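You operate a simulated robot arm through the tools that you are given. There is no shell and no other tool. Be economical: measure what you need, move in short steps, check, and stop when the job is done.

You run a simulated robot arm. Do the job below in one go: nothing can be reset, and whatever is moved stays where it is left.

TASK
Fetch the blue cup and set it on the lower shelf of the stock rack. Take the blue rag and put it on the work top of the stock rack. Open the left cupboard door, fetch the short wood bar and set it on the bottom shelf of the left cupboard, then shut the door. Open the right cupboard door, take the thick brown offcut and leave it on the bottom shelf of the right cupboard and shut the door again. Any order will do. Set down upright: blue cup, thick brown offcut.

The check looks at the end state, three seconds after you hand in, the way a careful person would. Anything else that was tipped, shoved, dropped, spilled or broken makes it a failure.

THE ROBOT
A 7-joint arm with a two-finger parallel gripper on a trunk, on a base that drives. Base frame: it is fixed to the floor where the robot stands at the start and does not move with it; the origin is under the middle of the robot, x ahead of it, y to its left, z up; the surface under the hand at the start is at about z = 90. Lengths are in cm, angles in rad, forces in N, time in s.
Its first joint turns from -2.897 to 2.897 rad. Places, roughly: blue cup (8x8x8 cm) [110, 0, 90]; blue rag (10x7x2 cm) [150, 30, 90]; bottom shelf of the left cupboard [360, -20, 150]; bottom shelf of the right cupboard [270, -140, 150]; left cupboard door [340, -10, 200]; lower shelf of the stock rack [470, 190, 50]; right cupboard door [260, -130, 200]; short wood bar (9x3x3 cm) [130, 50, 90]; thick brown offcut (6x5x5 cm) [100, -50, 90]; work top of the stock rack [470, 190, 90]. Payload 4.4 kg.
Tool frame: the origin (TCP) lies between the finger pads and is the grasp point; the fingertips stand 2.3 cm ahead of it; z points along the fingers, y is the line along which they close. Largest opening 9.4 cm; finger width 3.8, thickness 1; the body of the gripper, 5.4 by 9.6 cm, starts 3.9 cm behind the TCP.
Orientation is that of the tool frame in the base frame, as [roll, pitch, yaw] about the fixed x, y, z axes, in that order (R = Rz(yaw) Ry(pitch) Rx(roll)). With the fingers straight down and closing along the base's y, the tool's x points along the base's -x, its y along +y and its z along -z.

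THE INTERFACE
- The arm moves only by the tool jog_arm. Its argument "increments" is one flat list of numbers, 6 for each row, row after row: the shift along the tool's x, y, z in units of 300 mm (1.0 is 300 mm), then the turn, a rotation vector about the tool's x, y, z in units of 45 degrees (1.0 is 45 degrees). In form: [dx, dy, dz, rx, ry, rz, dx, dy, dz, rx, ry, rz, ...]. A call has 1 to 12 rows; each row is the pose to reach, as a shift and turn from the pose commanded when the call began, along the tool's axes at that moment. "hand" is the opening, from 0 (shut) to 1 (fully open), set as the call begins (left out, the last holds). A call with a number of a shift or a turn outside -1 to 1 is refused whole. Rows are played at 5 a second. More than 5 cm and 0.15 rad between two rows, or a gripper value outside its range, and nothing of the call is played. Where a pose cannot be reached the arm comes as near as it can. A force on the tool above 40 N (or 10 N above the force at the start of the call, whichever is more), or a blocked arm, ends the call early, and 0.2 s more pass. The fingers move at their own pace (about 10.8 cm/s each) and stop on an object; they squeeze with about 25 N. The grip force told is the motor's: it shows also when the fingers shut on nothing. Time passes only in rows, and 0.2 s behind the last, so rows that repeat a pose let the fingers close. It gives the time, the measured TCP pose, the force on the tool (base axes), the opening and the grip force at its end, in the units of the frame above (readings bear some noise), with the torque about the TCP (base axes, N m) and any sound that the robot's microphone picked up.
- Cameras (640 x 400 px; columns grow to the right, rows downward): "scene" is now at [17.44, 18.1, 147.82]; the picture's right is [-0.60, -0.80, 0.00], its down [-0.39, 0.29, -0.88] and it looks along [0.70, -0.53, -0.48] (base axes); focal length 279 px, centre (320, 200). "wrist" rides on the gripper at [8.6, 1.6, -7.4] in the tool frame; the picture's right is [-0.18, 0.98, 0.00], its down [-0.58, -0.11, -0.81] and it looks along [-0.79, -0.15, 0.59] (tool axes); focal length 243 px, centre (320, 200). There is no depth. A picture from a camera that has moved, and an enlarged one, comes with that camera's place and axes in the base frame and with its lens.
- grab_frame(camera): a new picture of that camera. It takes no simulated time.
- base_move(legs): drives the robot by 1 to 6 legs, each [ahead, left, turn to the left] in cm, cm and rad, along the robot's own axes; the way and the turn of a leg run together, so that a leg with both is an arc; at most 150 cm and 3.142 rad a leg. The arm and the cameras ride along, it lands a little off, and it stops where it bumps. It gives what a move gives.
- pan_tilt(pan, tilt): turns the head with the scene camera to pan (to the left, within 2.094 rad either way) and tilt (down, from -0.506 to 1.204), counted from straight ahead of the robot. It gives what a move gives.
- inspect(camera, box): a new picture of the part [left, top, right, bottom] of that camera's present view, enlarged. It takes no simulated time.
- sign_off(): hands the job in; it is judged then, once.

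Work in short steps. Places have to be worked out from the pictures, the camera data and where the tool is seen: move nearer, look again, correct. Check each grasp and each placing, and mend what went wrong. You have 186 turns and 164 pictures in all, those below and enlarged ones among them. Open the gripper and draw the arm clear of the work before you hand the job in, unless the task says otherwise; then end with one line.

The tools are called after "Request:" as name(argument=value, ...) on one line, values as JSON. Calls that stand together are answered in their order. jog_arm: Moves the arm, as the interface text tells. Its arguments: {"type":"object","properties":{"increments":{"type":"array","items":{"type":"number"}},"hand":{"type":"number"}},"required":["increments"]} The other tools are called the same way: base_move (legs) drives the base; pan_tilt (pan, tilt) turns the head that bears the scene camera; grab_frame (camera) takes a picture; inspect (camera, box) takes an enlarged picture of a part of a camera's view; sign_off () hands the job in.

At the start:

```text
t: 0.0
ee_pos: [56.36, -29.24, 117.34]
tool_rot: [3.14, 0.0, 3.141]
force: [0.2, 0.7, 0.6]
moment: [0.0, 0.02, 0.01]
grip_width: 9.41
gripper_force: 0.2
robot x, y, heading: [-0.01, 0.32, -0.005]
head pan, tilt: [-0.642, 0.504]
```

scene: 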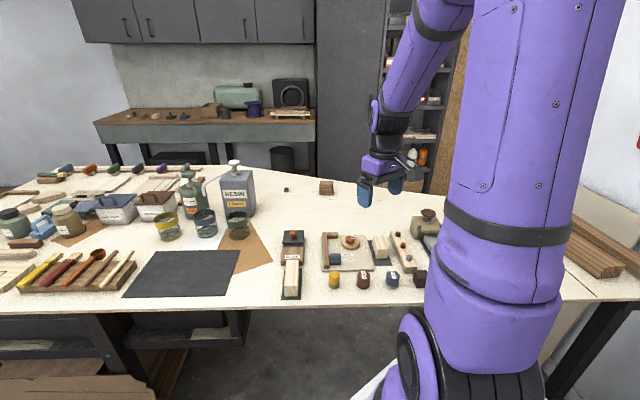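
wrist: 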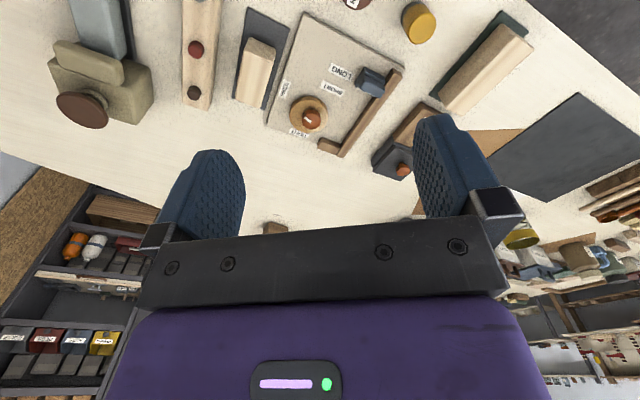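

I start by surveying the scene with the head to find the objects, the rack and the cupboards.

Request:
pan_tilt(pan=0.0, tilt=0.45)

Request:
grab_frame(camera="scene")

Request:
pan_tilt(pan=0.5, tilt=0.1)

Request:
grab_frame(camera="scene")

Request:
pan_tilt(pan=-0.4, tilt=0.0)

Request:
grab_frame(camera="scene")

```text
t: 1.0
ee_pos: [56.41, -29.3, 117.23]
tool_rot: [-3.141, -0.001, -3.141]
force: [-0.3, 0.4, -0.3]
moment: [0.0, 0.02, -0.01]
grip_width: 9.39
gripper_force: 0.1
robot x, y, heading: [-0.3, -0.33, 0.001]
head pan, tilt: [0.0, 0.45]
```

```text
161 pictures are left
camera scene: at [19.36, 23.54, 148.31], right [0.0, -1.0, 0.0], down [-0.44, 0.0, -0.9], along [0.9, 0.0, -0.44], focal length 279 px, centre (320, 200)
```

scene: 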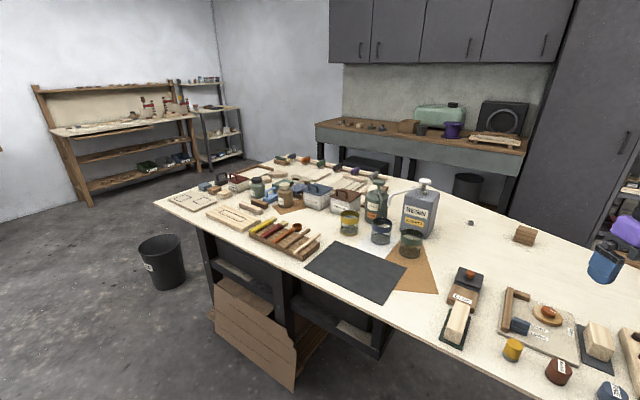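

```text
t: 2.0
ee_pos: [56.36, -29.25, 117.28]
tool_rot: [3.14, -0.001, -3.141]
force: [-0.3, 0.5, 0.3]
moment: [0.03, 0.0, -0.01]
grip_width: 9.4
gripper_force: 0.0
robot x, y, heading: [0.25, -0.04, -0.001]
head pan, tilt: [0.499, 0.099]
```

```text
160 pictures are left
camera scene: at [18.26, 27.94, 151.56], right [0.48, -0.88, 0.0], down [-0.09, -0.05, -0.99], along [0.87, 0.48, -0.1], focal length 279 px, centre (320, 200)
```

scene: 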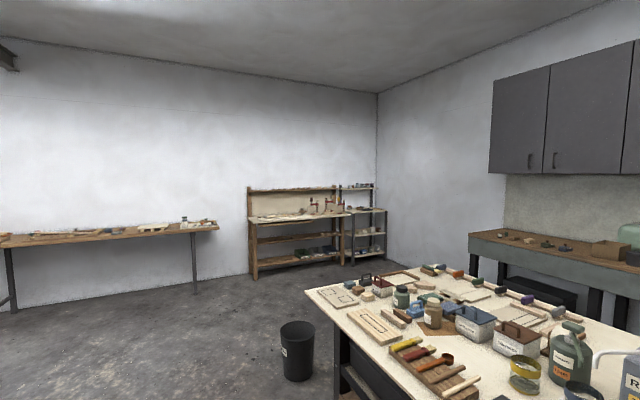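

```text
t: 3.2
ee_pos: [56.38, -29.32, 117.18]
tool_rot: [3.141, -0.001, 3.141]
force: [0.5, 0.4, -0.7]
moment: [0.0, 0.0, 0.04]
grip_width: 9.42
gripper_force: 0.1
robot x, y, heading: [0.17, -0.07, 0.005]
head pan, tilt: [-0.4, 0.0]
```

```text
159 pictures are left
camera scene: at [18.46, 20.05, 152.47], right [-0.39, -0.92, 0.0], down [0.0, 0.0, -1.0], along [0.92, -0.39, 0.0], focal length 279 px, centre (320, 200)
```

scene: 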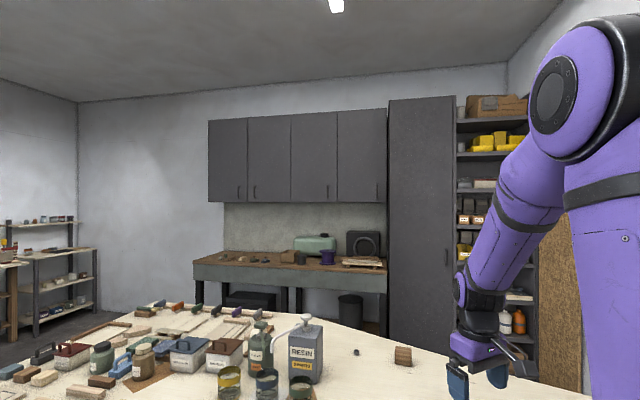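

The cup and the offcut are roughly identified; I enlarge the table area to identify bar and rag.

Request:
pan_tilt(pan=0.1, tilt=0.55)

Request:
inspect(camera="scene", box=[180, 80, 340, 180])

Request:
inspect(camera="scene", box=[320, 120, 520, 245])

```text
t: 4.1
ee_pos: [56.25, -29.32, 117.3]
tool_rot: [3.141, 0.0, -3.141]
force: [-0.3, 0.7, 0.0]
moment: [0.03, -0.01, 0.0]
grip_width: 9.41
gripper_force: 0.2
robot x, y, heading: [-0.24, 0.43, 0.003]
head pan, tilt: [0.099, 0.55]
```

```text
4.00 times, centred on (260, 130) of scene
camera zoom: at [19.11, 24.43, 147.41], right [0.1, -1.0, 0.0], down [-0.52, -0.05, -0.85], along [0.85, 0.08, -0.52], focal length 1118 px, centre (560, 480)
```

zoom: 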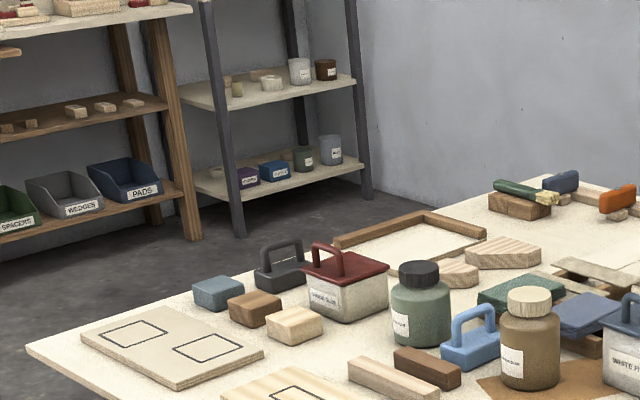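

```text
3.20 times, centred on (420, 182) of scene
camera zoom: at [19.11, 24.43, 147.41], right [0.1, -1.0, 0.0], down [-0.52, -0.05, -0.85], along [0.85, 0.08, -0.52], focal length 894 px, centre (0, 256)
```

zoom: 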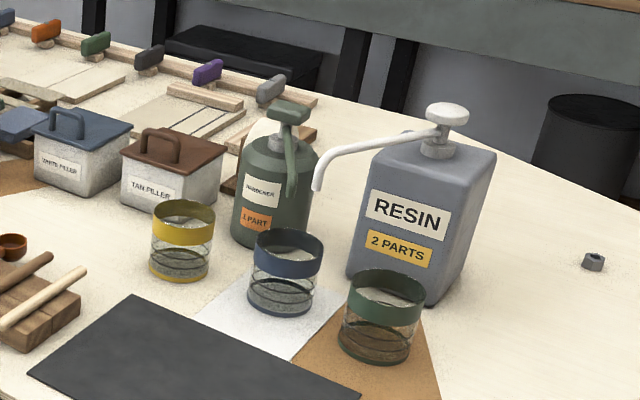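

Two bars lie near the named place, a pale one and a brown one; I enlarge them, the rag, and the offcut.

Request:
inspect(camera="scene", box=[260, 145, 324, 185])

Request:
inspect(camera="scene", box=[290, 120, 354, 160])

Request:
inspect(camera="scene", box=[480, 150, 640, 250])

```text
10.00 times, centred on (292, 165) of scene
camera zoom: at [19.11, 24.43, 147.41], right [0.1, -1.0, 0.0], down [-0.52, -0.05, -0.85], along [0.85, 0.08, -0.52], focal length 2794 px, centre (600, 550)
```

zoom: 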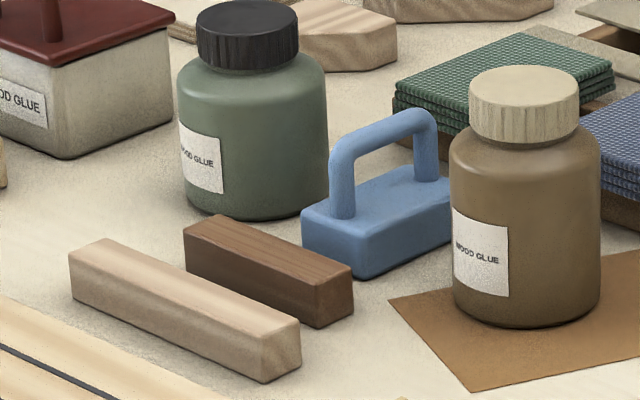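

```text
10.00 times, centred on (322, 140) of scene
camera zoom: at [19.11, 24.43, 147.41], right [0.1, -1.0, 0.0], down [-0.52, -0.05, -0.85], along [0.85, 0.08, -0.52], focal length 2794 px, centre (300, 800)
```

zoom: 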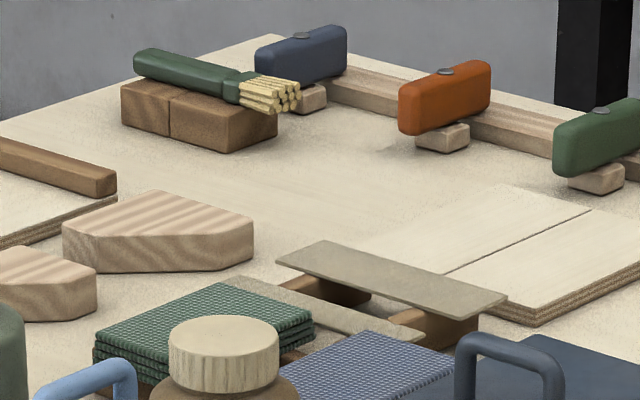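

```text
4.00 times, centred on (560, 200) of scene
camera zoom: at [19.11, 24.43, 147.41], right [0.1, -1.0, 0.0], down [-0.52, -0.05, -0.85], along [0.85, 0.08, -0.52], focal length 1118 px, centre (-640, 200)
```

zoom: 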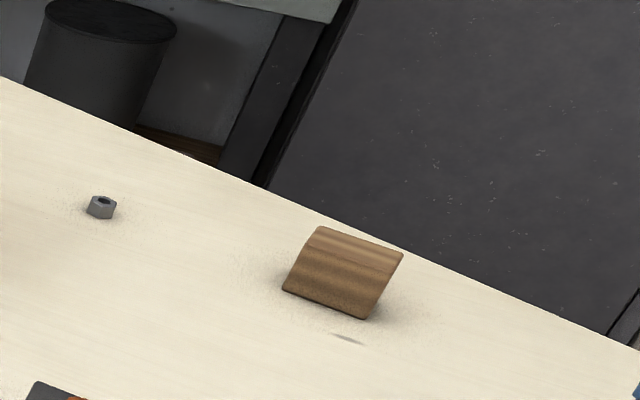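

The pale bar measures about 13 cm and the brown one about 9 cm, so the brown bar is the short wood bar. I raise the arm, square the robot to the table (which runs along roughly [0.6, 0.8]) and drive left along it.

Request:
jog_arm(increments=[0, 0, -0.16, 0, 0, 0, 0, 0, -0.32, 0, 0, 0, 0, 0, -0.48, 0, 0, 0, 0, 0, -0.64, 0, 0, 0, 0, 0, -0.74, 0, 0, 0])

Request:
base_move(legs=[[0, 0, -0.6435], [0, 100, 0]])

Request:
pan_tilt(pan=0.0, tilt=0.8)

Request:
grab_frame(camera="scene")

Request:
grab_frame(camera="wrist")

```text
t: 5.3
ee_pos: [56.64, -29.29, 139.23]
tool_rot: [-3.141, -0.001, -3.141]
force: [0.4, 0.3, -0.2]
moment: [-0.04, 0.02, 0.01]
grip_width: 9.38
gripper_force: 0.0
robot x, y, heading: [0.04, -0.05, -0.0]
head pan, tilt: [0.099, 0.55]
```

```text
t: 9.5
ee_pos: [49.14, -37.15, 139.1]
tool_rot: [3.141, 0.0, 2.612]
force: [-0.1, 0.0, 0.4]
moment: [-0.02, -0.03, 0.01]
grip_width: 9.41
gripper_force: 0.0
robot x, y, heading: [14.98, 16.86, -0.531]
head pan, tilt: [0.099, 0.55]
stopped in leg 2: the robot was blocked; the commanded pose is now the measured one
```

```text
t: 10.3
ee_pos: [49.02, -37.23, 139.13]
tool_rot: [3.142, -0.001, 2.612]
force: [-0.8, -0.1, 0.5]
moment: [-0.01, -0.01, 0.0]
grip_width: 9.43
gripper_force: 0.0
robot x, y, heading: [15.37, 16.93, -0.526]
head pan, tilt: [0.0, 0.799]
```

```text
153 pictures are left
camera scene: at [42.52, 27.91, 145.27], right [-0.5, -0.86, 0.0], down [-0.62, 0.36, -0.7], along [0.6, -0.35, -0.72], focal length 279 px, centre (320, 200)
```

scene: 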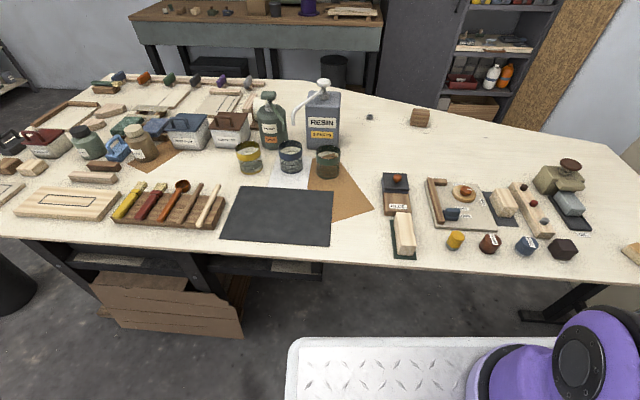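

```text
152 pictures are left
camera wrist: at [42.54, -31.34, 146.62], right [0.65, 0.76, 0.0], down [0.45, -0.39, 0.81], along [0.61, -0.53, -0.59], focal length 243 px, centre (320, 200)
```

wrist: 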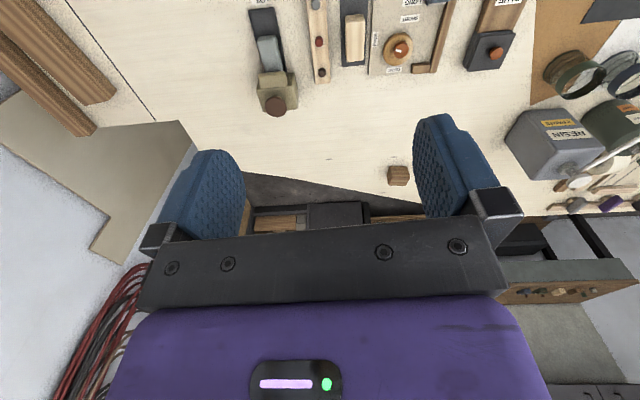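

The base plate (about 52 cm ahead, 34 cm to each side) was blocked, likely by the table leg or the cardboard below. I'll rather stand parallel to the table with the arm reaching to the right; first I look behind for free floor.

Request:
pan_tilt(pan=2.05, tilt=0.5)

Request:
grab_frame(camera="scene")

Request:
pan_tilt(pan=1.0, tilt=0.6)

Request:
grab_frame(camera="scene")

```text
t: 12.2
ee_pos: [49.16, -37.05, 139.22]
tool_rot: [-3.14, -0.002, 2.613]
force: [0.1, -0.1, -1.1]
moment: [-0.02, 0.01, -0.01]
grip_width: 9.41
gripper_force: 0.2
robot x, y, heading: [14.99, 16.77, -0.529]
head pan, tilt: [2.051, 0.499]
```

```text
151 pictures are left
camera scene: at [35.99, 41.06, 147.86], right [1.0, -0.05, 0.0], down [-0.02, -0.48, -0.88], along [0.04, 0.88, -0.48], focal length 279 px, centre (320, 200)
```

scene: 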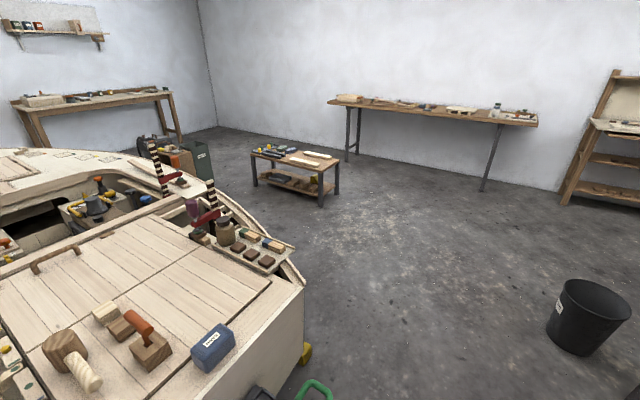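

```text
t: 13.5
ee_pos: [49.0, -36.98, 139.14]
tool_rot: [-3.141, -0.002, 2.613]
force: [-0.4, -0.8, -0.8]
moment: [0.0, 0.01, -0.01]
grip_width: 9.41
gripper_force: 0.0
robot x, y, heading: [14.65, 16.63, -0.523]
head pan, tilt: [1.0, 0.6]
```

```text
150 pictures are left
camera scene: at [43.41, 36.0, 146.95], right [0.46, -0.89, 0.0], down [-0.5, -0.26, -0.83], along [0.73, 0.38, -0.56], focal length 279 px, centre (320, 200)
```

scene: 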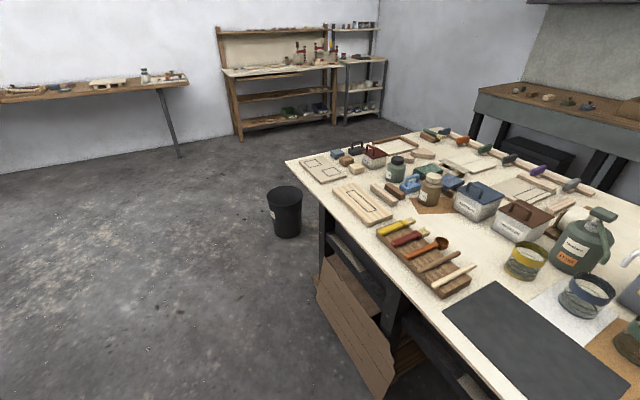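

A boat stands to the left-rear; I look down toward it to find how much room there is to turn.

Request:
pan_tilt(pan=1.6, tilt=1.1)

Request:
grab_frame(camera="scene")

Request:
pan_tilt(pan=2.09, tilt=0.95)

Request:
grab_frame(camera="scene")

Request:
pan_tilt(pan=-2.09, tilt=0.7)

Request:
grab_frame(camera="scene")

```text
t: 14.5
ee_pos: [49.04, -37.05, 139.22]
tool_rot: [3.141, -0.002, 2.611]
force: [-0.9, -0.5, 0.2]
moment: [0.03, 0.0, 0.03]
grip_width: 9.38
gripper_force: 0.1
robot x, y, heading: [15.06, 16.71, -0.527]
head pan, tilt: [1.6, 1.1]
```

```text
149 pictures are left
camera scene: at [38.57, 37.52, 143.09], right [0.88, -0.48, 0.0], down [-0.43, -0.78, -0.45], along [0.22, 0.4, -0.89], focal length 279 px, centre (320, 200)
```

scene: 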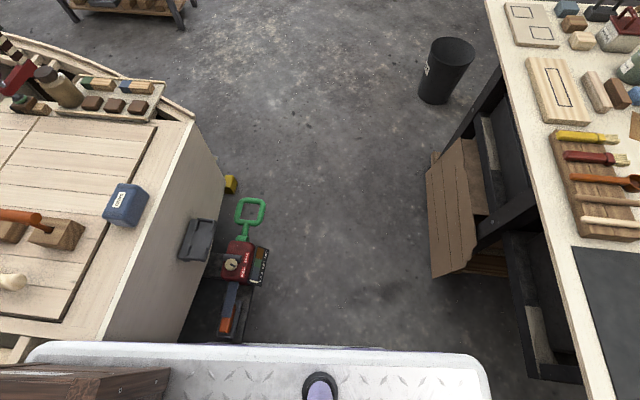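

```text
t: 15.5
ee_pos: [49.13, -37.18, 139.11]
tool_rot: [-3.14, -0.001, 2.612]
force: [0.8, 0.4, 0.2]
moment: [0.02, 0.0, 0.02]
grip_width: 9.4
gripper_force: 0.1
robot x, y, heading: [14.59, 16.43, -0.526]
head pan, tilt: [2.089, 0.949]
```

```text
148 pictures are left
camera scene: at [35.62, 39.24, 144.11], right [1.0, -0.01, 0.0], down [-0.01, -0.81, -0.58], along [0.01, 0.58, -0.81], focal length 279 px, centre (320, 200)
```

scene: 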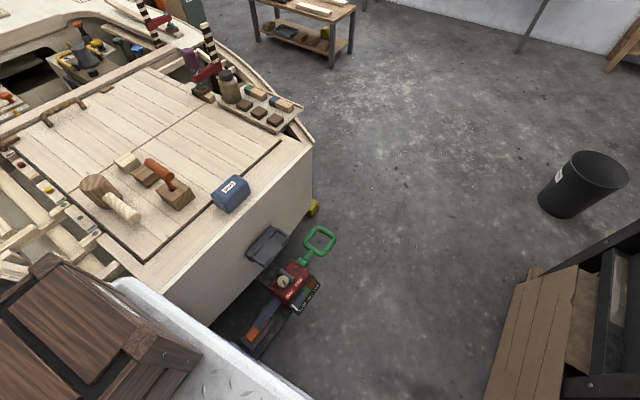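

```text
t: 18.9
ee_pos: [49.06, -36.99, 139.17]
tool_rot: [3.14, -0.003, 2.614]
force: [0.1, -0.9, 0.4]
moment: [-0.02, 0.02, 0.0]
grip_width: 9.39
gripper_force: 0.0
robot x, y, heading: [14.8, 16.76, -0.53]
head pan, tilt: [-2.089, 0.7]
```

```text
147 pictures are left
camera scene: at [28.2, 27.71, 146.09], right [-0.5, 0.87, 0.0], down [0.56, 0.32, -0.76], along [-0.66, -0.38, -0.64], focal length 279 px, centre (320, 200)
```

scene: 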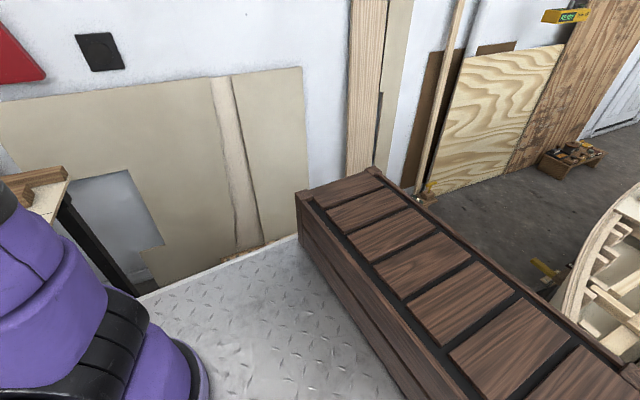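

The triangulated deck corner shows a small robot (about ±28 cm). The bump was its rear-left corner on the red machine on the floor. I go ahead toward the table and away from it, square up, then look.

Request:
base_move(legs=[[10, -5, 0], [0, 0, -0.115]])

Request:
pan_tilt(pan=1.6, tilt=1.1)

Request:
grab_frame(camera="scene")

Request:
pan_tilt(pan=0.3, tilt=1.2)

Request:
grab_frame(camera="scene")

```text
t: 20.6
ee_pos: [48.63, -50.1, 139.22]
tool_rot: [3.141, -0.002, 2.496]
force: [-0.4, 0.6, -0.3]
moment: [-0.03, 0.01, -0.02]
grip_width: 9.4
gripper_force: 0.0
robot x, y, heading: [21.17, 7.63, -0.647]
head pan, tilt: [-2.089, 0.7]
```

```text
t: 23.7
ee_pos: [48.61, -50.15, 139.18]
tool_rot: [3.141, -0.004, 2.495]
force: [0.0, 0.0, -0.6]
moment: [0.01, -0.04, 0.03]
grip_width: 9.41
gripper_force: 0.0
robot x, y, heading: [21.05, 7.61, -0.642]
head pan, tilt: [1.6, 1.1]
```

```text
146 pictures are left
camera scene: at [46.92, 25.2, 143.09], right [0.82, -0.58, 0.0], down [-0.51, -0.73, -0.45], along [0.26, 0.37, -0.89], focal length 279 px, centre (320, 200)
```

scene: 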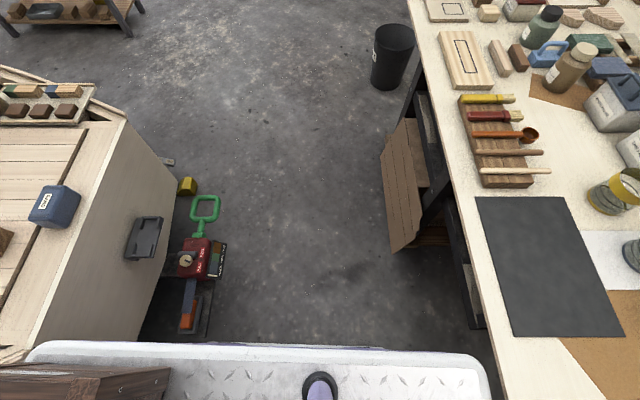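

```text
t: 25.1
ee_pos: [48.58, -50.09, 139.15]
tool_rot: [3.141, 0.0, 2.496]
force: [-0.5, 0.4, -0.4]
moment: [0.01, -0.01, -0.02]
grip_width: 9.41
gripper_force: 0.1
robot x, y, heading: [20.77, 6.72, -0.645]
head pan, tilt: [0.3, 1.201]
```

```text
145 pictures are left
camera scene: at [48.54, 18.16, 142.49], right [-0.34, -0.94, 0.0], down [-0.88, 0.31, -0.36], along [0.34, -0.12, -0.93], focal length 279 px, centre (320, 200)
```

scene: 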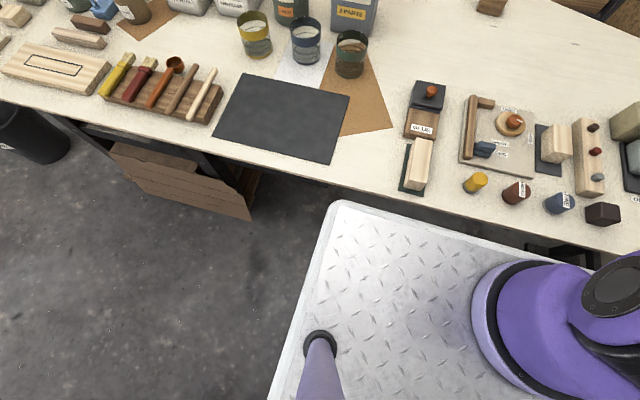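

Now square to the table with about 8 cm clearance from both the machine and the table edge; I drive left along the table toward the rag/bar area.

Request:
base_move(legs=[[0, 85, 0]])

Request:
pan_tilt(pan=0.0, tilt=0.85)

Request:
grab_frame(camera="scene")

Request:
grab_frame(camera="wrist")

```text
t: 27.5
ee_pos: [68.26, -28.2, 139.27]
tool_rot: [3.14, 0.0, 2.58]
force: [0.3, 0.4, 0.0]
moment: [0.02, 0.02, -0.01]
grip_width: 9.38
gripper_force: 0.1
robot x, y, heading: [35.72, 26.82, -0.56]
head pan, tilt: [0.3, 1.201]
stopped in leg 1: the robot was blocked; the commanded pose is now the measured one
```

```text
t: 28.3
ee_pos: [68.41, -28.37, 139.18]
tool_rot: [3.141, 0.0, 2.581]
force: [-0.4, 0.0, 0.0]
moment: [-0.01, 0.0, -0.02]
grip_width: 9.38
gripper_force: 0.1
robot x, y, heading: [35.9, 26.66, -0.556]
head pan, tilt: [0.0, 0.85]
```

```text
144 pictures are left
camera scene: at [63.67, 37.0, 144.86], right [-0.53, -0.85, 0.0], down [-0.64, 0.4, -0.66], along [0.56, -0.35, -0.75], focal length 279 px, centre (320, 200)
```

scene: 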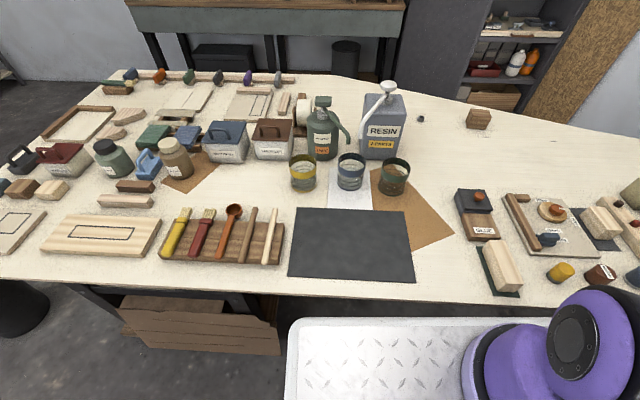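

```text
143 pictures are left
camera wrist: at [61.99, -22.34, 146.64], right [0.68, 0.73, 0.0], down [0.43, -0.4, 0.81], along [0.59, -0.55, -0.59], focal length 243 px, centre (320, 200)
```

wrist: 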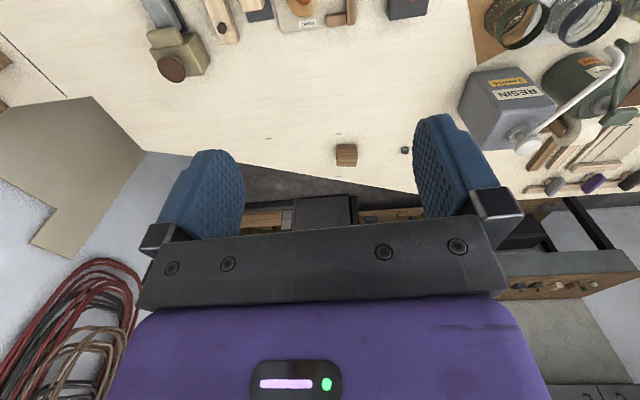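

Blocked again at the rear-left by the red machine (its panel triangulates to n≈-16 in table-normal terms), the table edge is at n≈52. I move a bit farther ahead (center n≈18) and square up before continuing.

Request:
base_move(legs=[[5.5, -5, 0], [0, 0, -0.087]])

Request:
pan_tilt(pan=0.4, tilt=1.2)

Request:
grab_frame(camera="scene")

Request:
pan_tilt(pan=2.0, tilt=1.1)

Request:
grab_frame(camera="scene")

```text
t: 29.8
ee_pos: [65.37, -35.8, 139.36]
tool_rot: [3.139, 0.0, 2.514]
force: [0.5, 0.0, 0.4]
moment: [0.0, 0.01, 0.01]
grip_width: 9.4
gripper_force: 0.0
robot x, y, heading: [36.54, 20.94, -0.624]
head pan, tilt: [0.0, 0.85]
```

```text
t: 30.7
ee_pos: [65.42, -35.76, 139.21]
tool_rot: [3.141, 0.001, 2.514]
force: [0.0, 0.3, 0.2]
moment: [-0.03, -0.02, -0.02]
grip_width: 9.38
gripper_force: 0.2
robot x, y, heading: [36.55, 20.95, -0.624]
head pan, tilt: [0.4, 1.201]
```

```text
142 pictures are left
camera scene: at [64.24, 32.94, 142.5], right [-0.23, -0.97, 0.0], down [-0.91, 0.21, -0.36], along [0.35, -0.08, -0.93], focal length 279 px, centre (320, 200)
```

scene: 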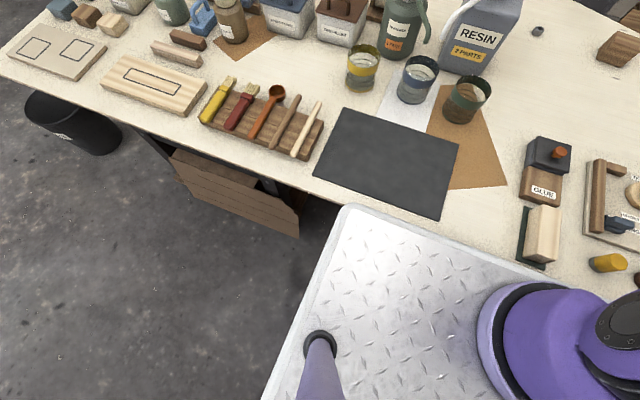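

```text
t: 32.4
ee_pos: [65.3, -35.91, 139.21]
tool_rot: [3.141, -0.001, 2.514]
force: [0.0, -0.1, -0.3]
moment: [-0.01, 0.01, 0.03]
grip_width: 9.41
gripper_force: 0.0
robot x, y, heading: [36.44, 20.89, -0.623]
head pan, tilt: [2.0, 1.1]
```

```text
141 pictures are left
camera scene: at [60.03, 40.39, 143.09], right [0.98, -0.2, 0.0], down [-0.18, -0.87, -0.45], along [0.09, 0.45, -0.89], focal length 279 px, centre (320, 200)
```

scene: 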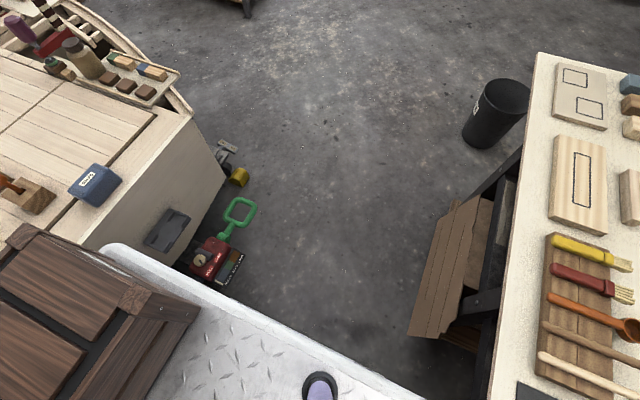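

Clearance to the machine looks about 5 cm now. I add 1.5 cm ahead, a small turn, and go left along the table.

Request:
base_move(legs=[[1.5, 0, -0.02], [0, 35, 0]])

```text
t: 33.3
ee_pos: [65.39, -35.61, 139.19]
tool_rot: [3.138, -0.001, 2.511]
force: [0.2, 0.5, 0.4]
moment: [0.05, 0.0, 0.02]
grip_width: 9.4
gripper_force: 0.0
robot x, y, heading: [37.0, 21.67, -0.632]
head pan, tilt: [2.0, 1.1]
stopped in leg 1: the robot was blocked; the commanded pose is now the measured one
```

Blocked ahead too: facing the table, the robot is longer than the passage allows. I'll go back right, turn to face along the table (heading ≈0.93) in the wider spot where I started, and pass the machine with the narrower side.

Request:
base_move(legs=[[-1.5, -15, 0], [0, -19, 0], [-12, 0, 0], [0, 0, 1.565]])

```text
t: 40.4
ee_pos: [64.22, 27.79, 139.16]
tool_rot: [-3.142, 0.0, -2.25]
force: [-1.0, 0.7, -0.6]
moment: [-0.01, -0.03, 0.0]
grip_width: 9.4
gripper_force: 0.1
robot x, y, heading: [6.04, 1.86, 0.894]
head pan, tilt: [2.0, 1.1]
```

Turned. Now I shift right toward the table, correct the heading and look ahead-down before going past the machine.

Request:
base_move(legs=[[0, 0, 0.04], [0, -13, 0]])

Request:
pan_tilt(pan=0.0, tilt=0.9)

Request:
grab_frame(camera="scene")

```text
t: 42.1
ee_pos: [73.94, 21.95, 139.2]
tool_rot: [3.14, 0.0, -2.214]
force: [1.1, -0.5, -0.6]
moment: [0.04, -0.02, 0.03]
grip_width: 9.39
gripper_force: 0.2
robot x, y, heading: [16.63, -5.89, 0.933]
head pan, tilt: [2.0, 1.1]
```

```text
t: 44.0
ee_pos: [73.93, 22.01, 139.22]
tool_rot: [3.141, 0.0, -2.213]
force: [0.0, -0.1, -0.5]
moment: [0.0, 0.01, -0.01]
grip_width: 9.39
gripper_force: 0.1
robot x, y, heading: [16.83, -5.82, 0.933]
head pan, tilt: [0.0, 0.901]
```

```text
140 pictures are left
camera scene: at [8.52, 22.36, 144.47], right [0.8, -0.6, 0.0], down [-0.47, -0.63, -0.62], along [0.37, 0.5, -0.78], focal length 279 px, centre (320, 200)
```

scene: 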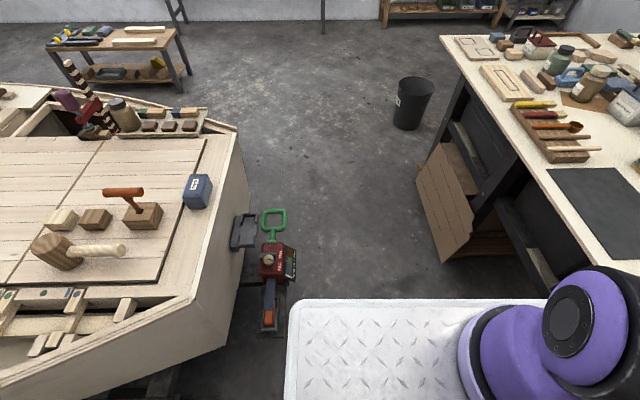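

Clearances on both sides look like 6 cm or more. I drive ahead along the table.

Request:
base_move(legs=[[50, 0, 0]])

```text
t: 47.0
ee_pos: [103.69, 62.45, 139.16]
tool_rot: [3.141, 0.0, -2.207]
force: [0.1, 0.3, -0.3]
moment: [-0.02, 0.01, 0.0]
grip_width: 9.38
gripper_force: 0.0
robot x, y, heading: [46.36, 34.11, 0.934]
head pan, tilt: [0.0, 0.901]
```

Passed without contact; I go on to opposite the rag and bar, then look to the right with both cameras.

Request:
base_move(legs=[[48, 0, 0]])

Request:
pan_tilt(pan=-1.3, tilt=0.7)

Request:
grab_frame(camera="scene")

Request:
grab_frame(camera="wrist")

```text
t: 49.9
ee_pos: [133.09, 102.37, 139.13]
tool_rot: [3.14, 0.0, -2.208]
force: [0.2, -0.3, 0.0]
moment: [0.01, -0.03, 0.05]
grip_width: 9.39
gripper_force: 0.0
robot x, y, heading: [76.0, 74.13, 0.934]
head pan, tilt: [0.0, 0.901]
```

```text
t: 51.4
ee_pos: [132.92, 102.34, 139.07]
tool_rot: [3.14, 0.0, -2.207]
force: [-0.4, 1.5, 0.2]
moment: [-0.01, 0.04, -0.03]
grip_width: 9.43
gripper_force: 0.0
robot x, y, heading: [75.72, 74.21, 0.937]
head pan, tilt: [-1.3, 0.7]
```

```text
139 pictures are left
camera scene: at [71.01, 93.23, 146.09], right [-0.36, -0.93, 0.0], down [-0.6, 0.23, -0.76], along [0.71, -0.27, -0.64], focal length 279 px, centre (320, 200)
```

scene: 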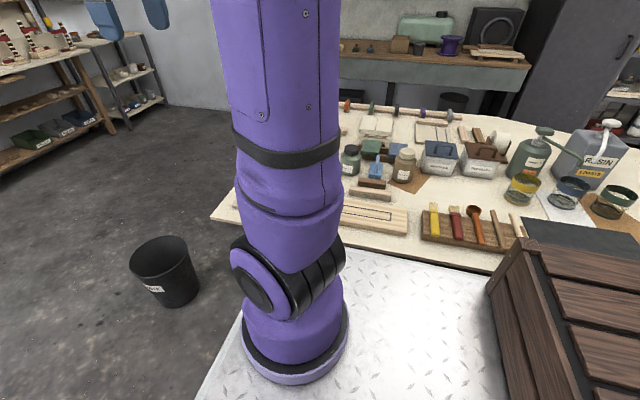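

```text
138 pictures are left
camera wrist: at [126.66, 96.41, 146.64], right [-0.68, 0.73, 0.0], down [0.43, 0.4, 0.81], along [0.59, 0.55, -0.59], focal length 243 px, centre (320, 200)
```

wrist: 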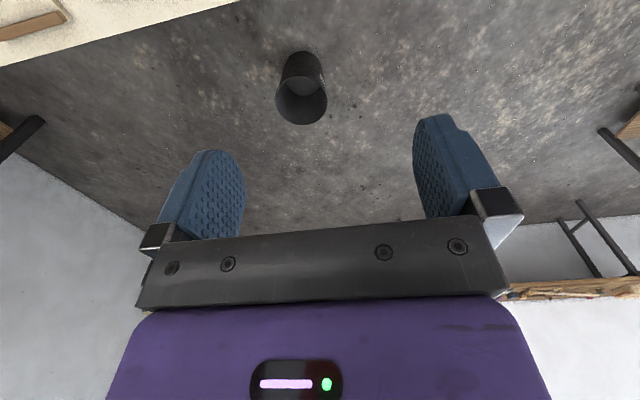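

The chest rides on the robot's rear, and the arm column is at its middle. I swing the hand around to the right over the table at safe height, in two arcs.

Request:
jog_arm(increments=[0.1, -0.111, 0, 0, 0, 0.091, 0.2, -0.223, 0, 0, 0, 0.182, 0.3, -0.334, 0, 0, 0, 0.273, 0.4, -0.446, 0, 0, 0, 0.364, 0.5, -0.557, 0, 0, 0, 0.455, 0.6, -0.669, 0, 0, 0, 0.546, 0.7, -0.78, 0, 0, 0, 0.637])

Request:
grab_frame(camera="wrist")

```text
t: 53.0
ee_pos: [139.52, 71.46, 139.24]
tool_rot: [-3.139, -0.002, -2.706]
force: [-0.6, 0.7, 0.0]
moment: [-0.03, -0.03, -0.01]
grip_width: 9.39
gripper_force: 0.0
robot x, y, heading: [76.09, 74.43, 0.935]
head pan, tilt: [-1.3, 0.7]
```

```text
137 pictures are left
camera wrist: at [131.21, 69.33, 146.69], right [-0.25, 0.97, 0.0], down [0.57, 0.15, 0.81], along [0.78, 0.2, -0.59], focal length 243 px, centre (320, 200)
```

wrist: 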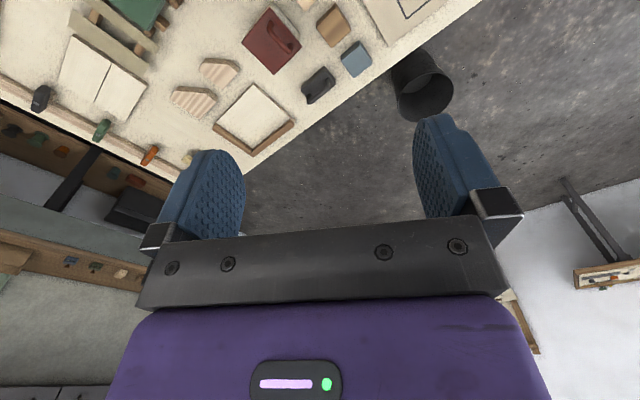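

The swing works. Second arc to bring the hand near the bar and rag, with the fingers' closing line along the table.

Request:
jog_arm(increments=[0.113, -0.091, 0, 0, 0, 0.091, 0.227, -0.183, 0, 0, 0, 0.182, 0.34, -0.274, 0, 0, 0, 0.273, 0.453, -0.366, 0, 0, 0, 0.364, 0.567, -0.457, 0, 0, 0, 0.455, 0.68, -0.549, 0, 0, 0, 0.546, 0.793, -0.64, 0, 0, 0, 0.637])

Request:
grab_frame(camera="wrist")

Request:
grab_frame(camera="scene")

```text
t: 54.6
ee_pos: [126.05, 44.13, 139.18]
tool_rot: [3.141, -0.003, 3.075]
force: [0.2, 1.3, 0.7]
moment: [-0.03, 0.01, -0.02]
grip_width: 9.42
gripper_force: 0.1
robot x, y, heading: [75.98, 73.81, 0.937]
head pan, tilt: [-1.3, 0.7]
```

```text
136 pictures are left
camera wrist: at [117.66, 46.37, 146.65], right [0.25, 0.97, 0.0], down [0.57, -0.15, 0.81], along [0.78, -0.2, -0.59], focal length 243 px, centre (320, 200)
```

wrist: 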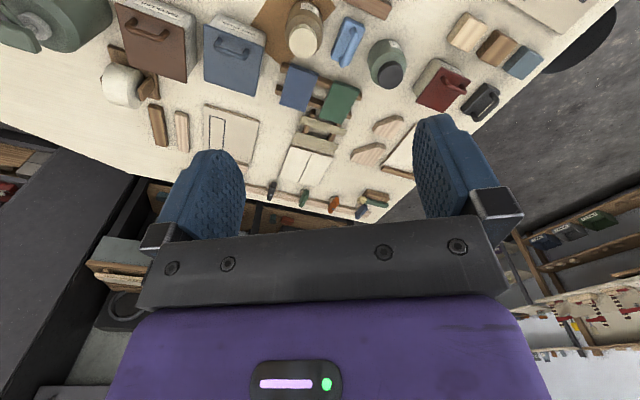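

```text
135 pictures are left
camera scene: at [71.0, 93.29, 146.08], right [-0.36, -0.93, 0.0], down [-0.6, 0.23, -0.77], along [0.71, -0.27, -0.64], focal length 279 px, centre (320, 200)
```

scene: 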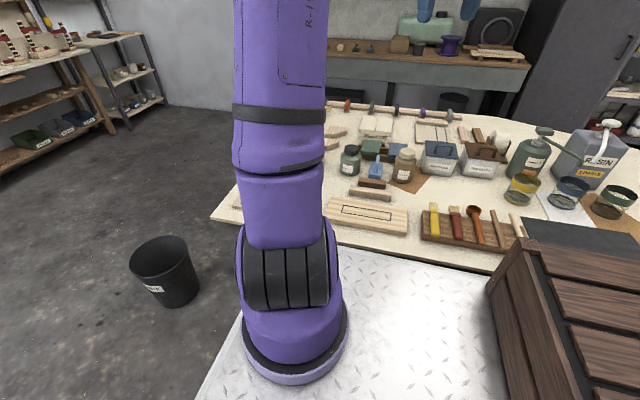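

The blue rag is in the wrist view, lying on wooden strips; I enlarge it, and the bar area in the scene view.

Request:
inspect(camera="wrist", box=[250, 40, 410, 140])

Request:
inspect(camera="scene", box=[330, 120, 458, 200])

```text
4.00 times, centred on (330, 90) of wrist
camera zoom: at [117.66, 46.37, 146.65], right [0.25, 0.97, 0.0], down [0.57, -0.15, 0.81], along [0.78, -0.2, -0.59], focal length 970 px, centre (280, 640)
```

zoom: 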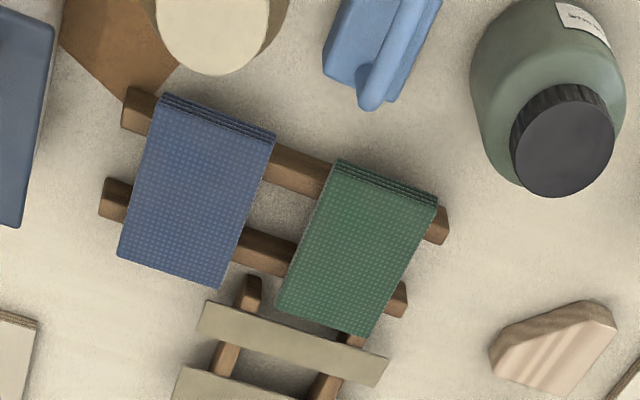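

```text
5.00 times, centred on (394, 160) of scene
camera zoom: at [71.0, 93.29, 146.08], right [-0.36, -0.93, 0.0], down [-0.6, 0.23, -0.77], along [0.71, -0.27, -0.64], focal length 1397 px, centre (-50, 400)
```

zoom: 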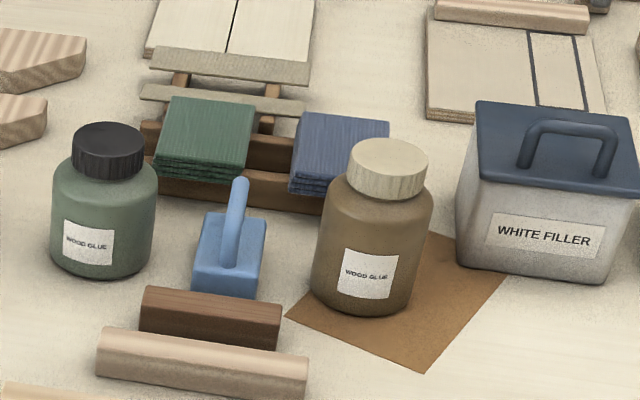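

Triangulating gives the rag top at z≈95.5, centre ≈[144.2, 34.7], long side pointing away from the robot; the glue bottle's top (z≈100) is near. I go above the rag with closing line along its short side.

Request:
jog_arm(increments=[-0.125, -0.055, 0, 0, 0, 0.139, -0.25, -0.109, 0, 0, 0, 0.278, -0.375, -0.164, 0, 0, 0, 0.416, -0.5, -0.218, 0, 0, 0, 0.555, -0.624, -0.273, 0, 0, 0, 0.694, -0.624, -0.273, 0.138, 0, 0, 0.694, -0.624, -0.273, 0.276, 0, 0, 0.694, -0.624, -0.273, 0.414, 0, 0, 0.694, -0.624, -0.273, 0.552, 0, 0, 0.694, -0.624, -0.273, 0.69, 0, 0, 0.694, -0.624, -0.273, 0.82, 0, 0, 0.694], hand=1.0)

Request:
grab_frame(camera="wrist")

Request:
inspect(camera="scene", box=[330, 60, 490, 160])

```text
t: 57.0
ee_pos: [143.8, 34.61, 114.4]
tool_rot: [-3.141, 0.001, 2.531]
force: [0.3, -0.1, 0.8]
moment: [-0.01, -0.01, 0.02]
grip_width: 9.4
gripper_force: 0.1
robot x, y, heading: [76.3, 74.3, 0.933]
head pan, tilt: [-1.3, 0.7]
```

```text
132 pictures are left
camera wrist: at [137.72, 40.94, 121.86], right [0.71, 0.7, 0.0], down [0.41, -0.42, 0.81], along [0.56, -0.58, -0.59], focal length 243 px, centre (320, 200)
```

wrist: 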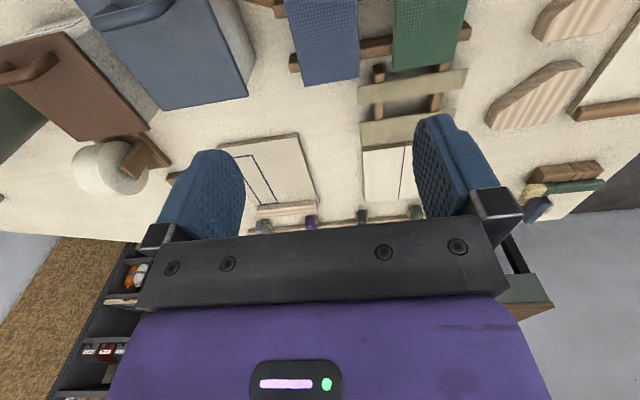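

```text
4.00 times, centred on (410, 110) of scene
camera zoom: at [70.98, 93.24, 146.08], right [-0.36, -0.93, 0.0], down [-0.6, 0.23, -0.77], along [0.71, -0.27, -0.64], focal length 1118 px, centre (-40, 560)
```

zoom: 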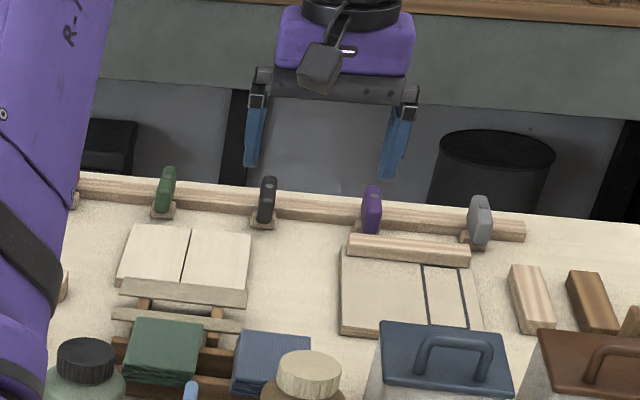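

Position over the rag agrees with the new view. The wrist camera is a real box that might touch the bottle, so I tilt the tool 0.2 rad to lift it and descend part way.

Request:
jog_arm(increments=[-0.017, 0.004, 0.1, 0, 0.128, 0, -0.017, 0.004, 0.2, 0, 0.255, 0, -0.017, 0.004, 0.3, 0, 0.255, 0, -0.017, 0.004, 0.4, 0, 0.255, 0])

Request:
inspect(camera="scene", box=[330, 80, 490, 180])

Request:
grab_frame(camera="wrist")

```text
t: 58.0
ee_pos: [144.48, 34.66, 102.46]
tool_rot: [3.141, -0.202, 2.53]
force: [0.1, 0.3, 0.5]
moment: [-0.01, -0.03, 0.0]
grip_width: 9.39
gripper_force: 0.1
robot x, y, heading: [76.09, 74.33, 0.934]
head pan, tilt: [-1.3, 0.7]
```

```text
4.00 times, centred on (410, 130) of scene
camera zoom: at [70.99, 93.24, 146.09], right [-0.36, -0.93, 0.0], down [-0.6, 0.23, -0.77], along [0.71, -0.27, -0.64], focal length 1118 px, centre (-40, 480)
```

zoom: 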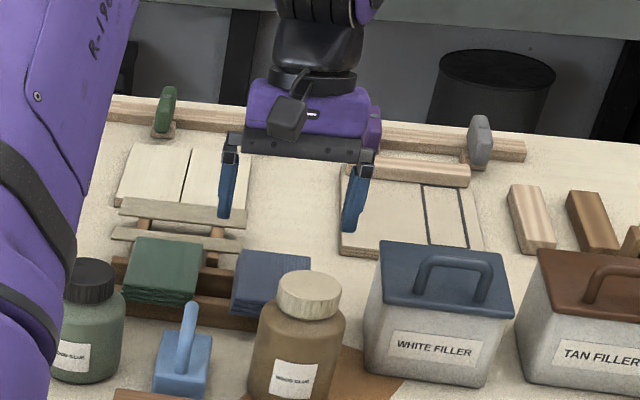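

```text
129 pictures are left
camera wrist: at [139.77, 39.99, 111.5], right [0.71, 0.7, -0.04], down [0.54, -0.51, 0.67], along [0.45, -0.5, -0.74], focal length 243 px, centre (320, 200)
```

wrist: 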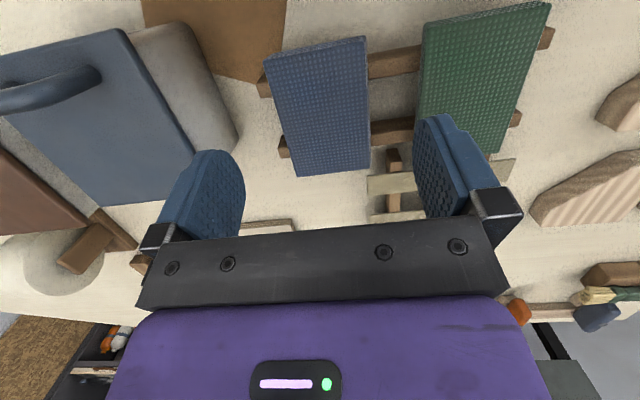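

Everything is aligned: rag centre (144.0, 35.0), the filler box lid is 8 cm off to the side (finger outside 5.7 cm). I lower the last 6 cm, tips staying just above the strips.

Request:
jog_arm(increments=[-0.014, 0, 0.069, 0, 0, 0, -0.028, 0, 0.137, 0, 0, 0, -0.042, 0, 0.206, 0, 0, 0])

Request:
grab_frame(camera="wrist")

Request:
inspect(camera="scene", box=[330, 80, 490, 180])

```text
t: 58.8
ee_pos: [144.27, 34.68, 96.13]
tool_rot: [3.141, -0.201, 2.532]
force: [-0.3, -0.4, 0.6]
moment: [-0.02, -0.01, 0.01]
grip_width: 9.42
gripper_force: 0.0
robot x, y, heading: [76.05, 74.11, 0.935]
head pan, tilt: [-1.3, 0.7]
```

```text
128 pictures are left
camera wrist: at [139.71, 40.07, 105.21], right [0.71, 0.7, -0.04], down [0.54, -0.51, 0.67], along [0.45, -0.5, -0.74], focal length 243 px, centre (320, 200)
```

wrist: 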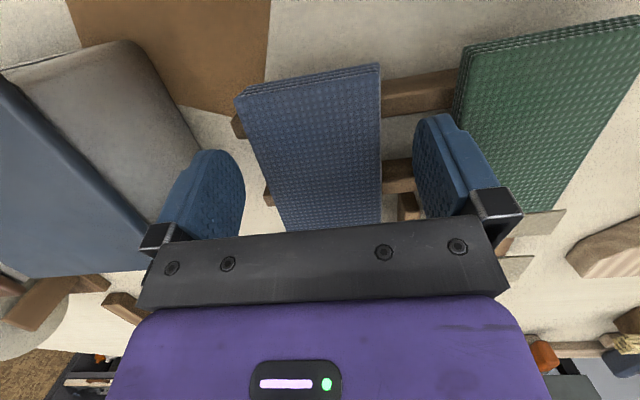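

```text
4.00 times, centred on (410, 130) of scene
camera zoom: at [70.99, 93.23, 146.09], right [-0.36, -0.93, 0.0], down [-0.6, 0.23, -0.77], along [0.71, -0.27, -0.64], focal length 1118 px, centre (-40, 480)
```

zoom: 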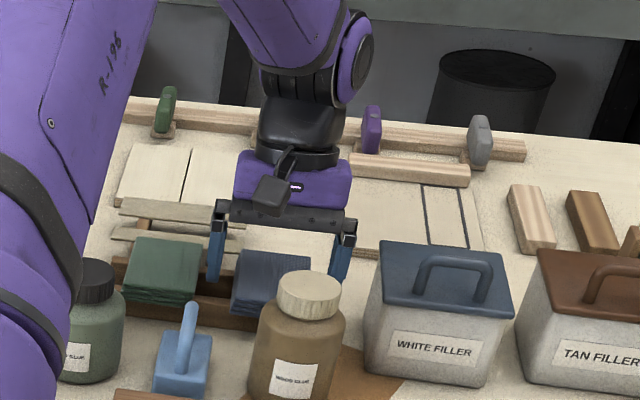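

The fingers straddle the rag. I lower 0.4 cm more and close.

Request:
jog_arm(increments=[-0.003, 0, 0.013, 0, 0, 0])

Request:
jog_arm(increments=[0, 0, 0, 0, 0, 0, 0, 0, 0, 0, 0, 0, 0, 0, 0, 0, 0, 0, 0, 0, 0, 0, 0, 0], hand=0)

Request:
grab_frame(camera="wrist")

```text
t: 59.2
ee_pos: [144.47, 34.72, 95.78]
tool_rot: [-3.141, -0.201, 2.528]
force: [0.4, -0.4, 0.4]
moment: [-0.02, 0.01, 0.0]
grip_width: 9.4
gripper_force: 0.0
robot x, y, heading: [75.92, 73.99, 0.933]
head pan, tilt: [-1.3, 0.7]
```

```text
t: 60.2
ee_pos: [144.4, 34.75, 95.82]
tool_rot: [3.141, -0.2, 2.531]
force: [0.5, -0.3, 0.4]
moment: [0.02, 0.02, 0.01]
grip_width: 6.48
gripper_force: 25.4
robot x, y, heading: [75.92, 74.16, 0.933]
head pan, tilt: [-1.3, 0.7]
```

```text
126 pictures are left
camera wrist: at [139.73, 40.0, 104.85], right [0.71, 0.7, -0.04], down [0.54, -0.51, 0.67], along [0.45, -0.5, -0.74], focal length 243 px, centre (320, 200)
```

wrist: 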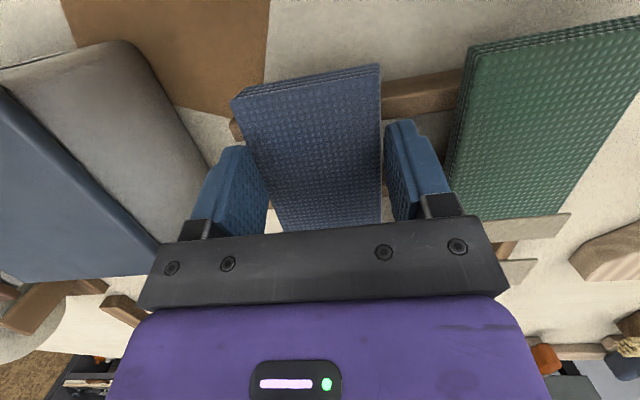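

Rag gripped at 6.5 cm with 25 N. I lift straight up.

Request:
jog_arm(increments=[0.013, 0, -0.065, 0, 0, 0, 0.04, 0, -0.196, 0, 0, 0, 0.067, 0, -0.327, 0, 0, 0, 0.093, 0, -0.457, 0, 0, 0, 0.12, 0, -0.588, 0, 0, 0, 0.147, 0, -0.719, 0, 0, 0, 0.174, 0, -0.85, 0, 0, 0, 0.2, 0, -0.98, 0, 0, 0])

Request:
grab_frame(camera="wrist")

Request:
inspect(camera="scene", box=[330, 60, 490, 160])

```text
t: 62.0
ee_pos: [144.27, 34.24, 125.95]
tool_rot: [3.141, -0.203, 2.53]
force: [0.2, 0.0, -0.3]
moment: [0.03, -0.02, -0.03]
grip_width: 6.48
gripper_force: 24.6
robot x, y, heading: [75.69, 74.22, 0.938]
head pan, tilt: [-1.3, 0.7]
```

```text
125 pictures are left
camera wrist: at [139.66, 39.65, 134.89], right [0.71, 0.7, -0.04], down [0.54, -0.51, 0.67], along [0.45, -0.5, -0.74], focal length 243 px, centre (320, 200)
```

wrist: 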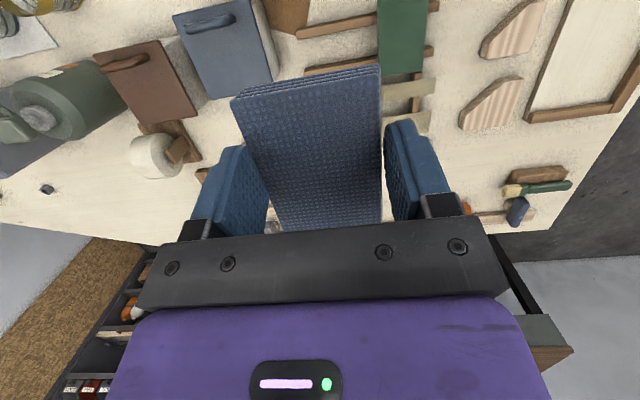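

```text
4.00 times, centred on (410, 110) of scene
camera zoom: at [71.04, 93.21, 146.09], right [-0.36, -0.93, 0.0], down [-0.6, 0.23, -0.76], along [0.71, -0.27, -0.64], focal length 1118 px, centre (-40, 560)
```

zoom: 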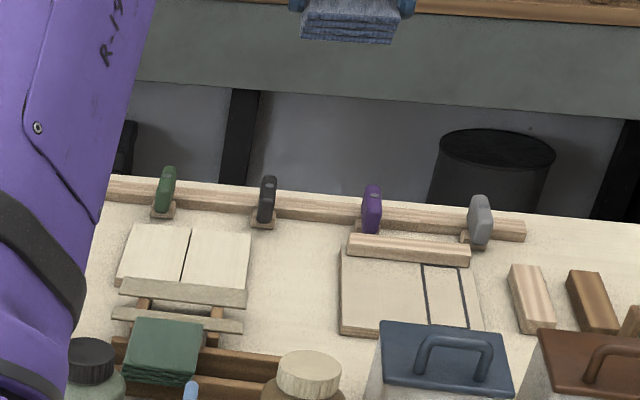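

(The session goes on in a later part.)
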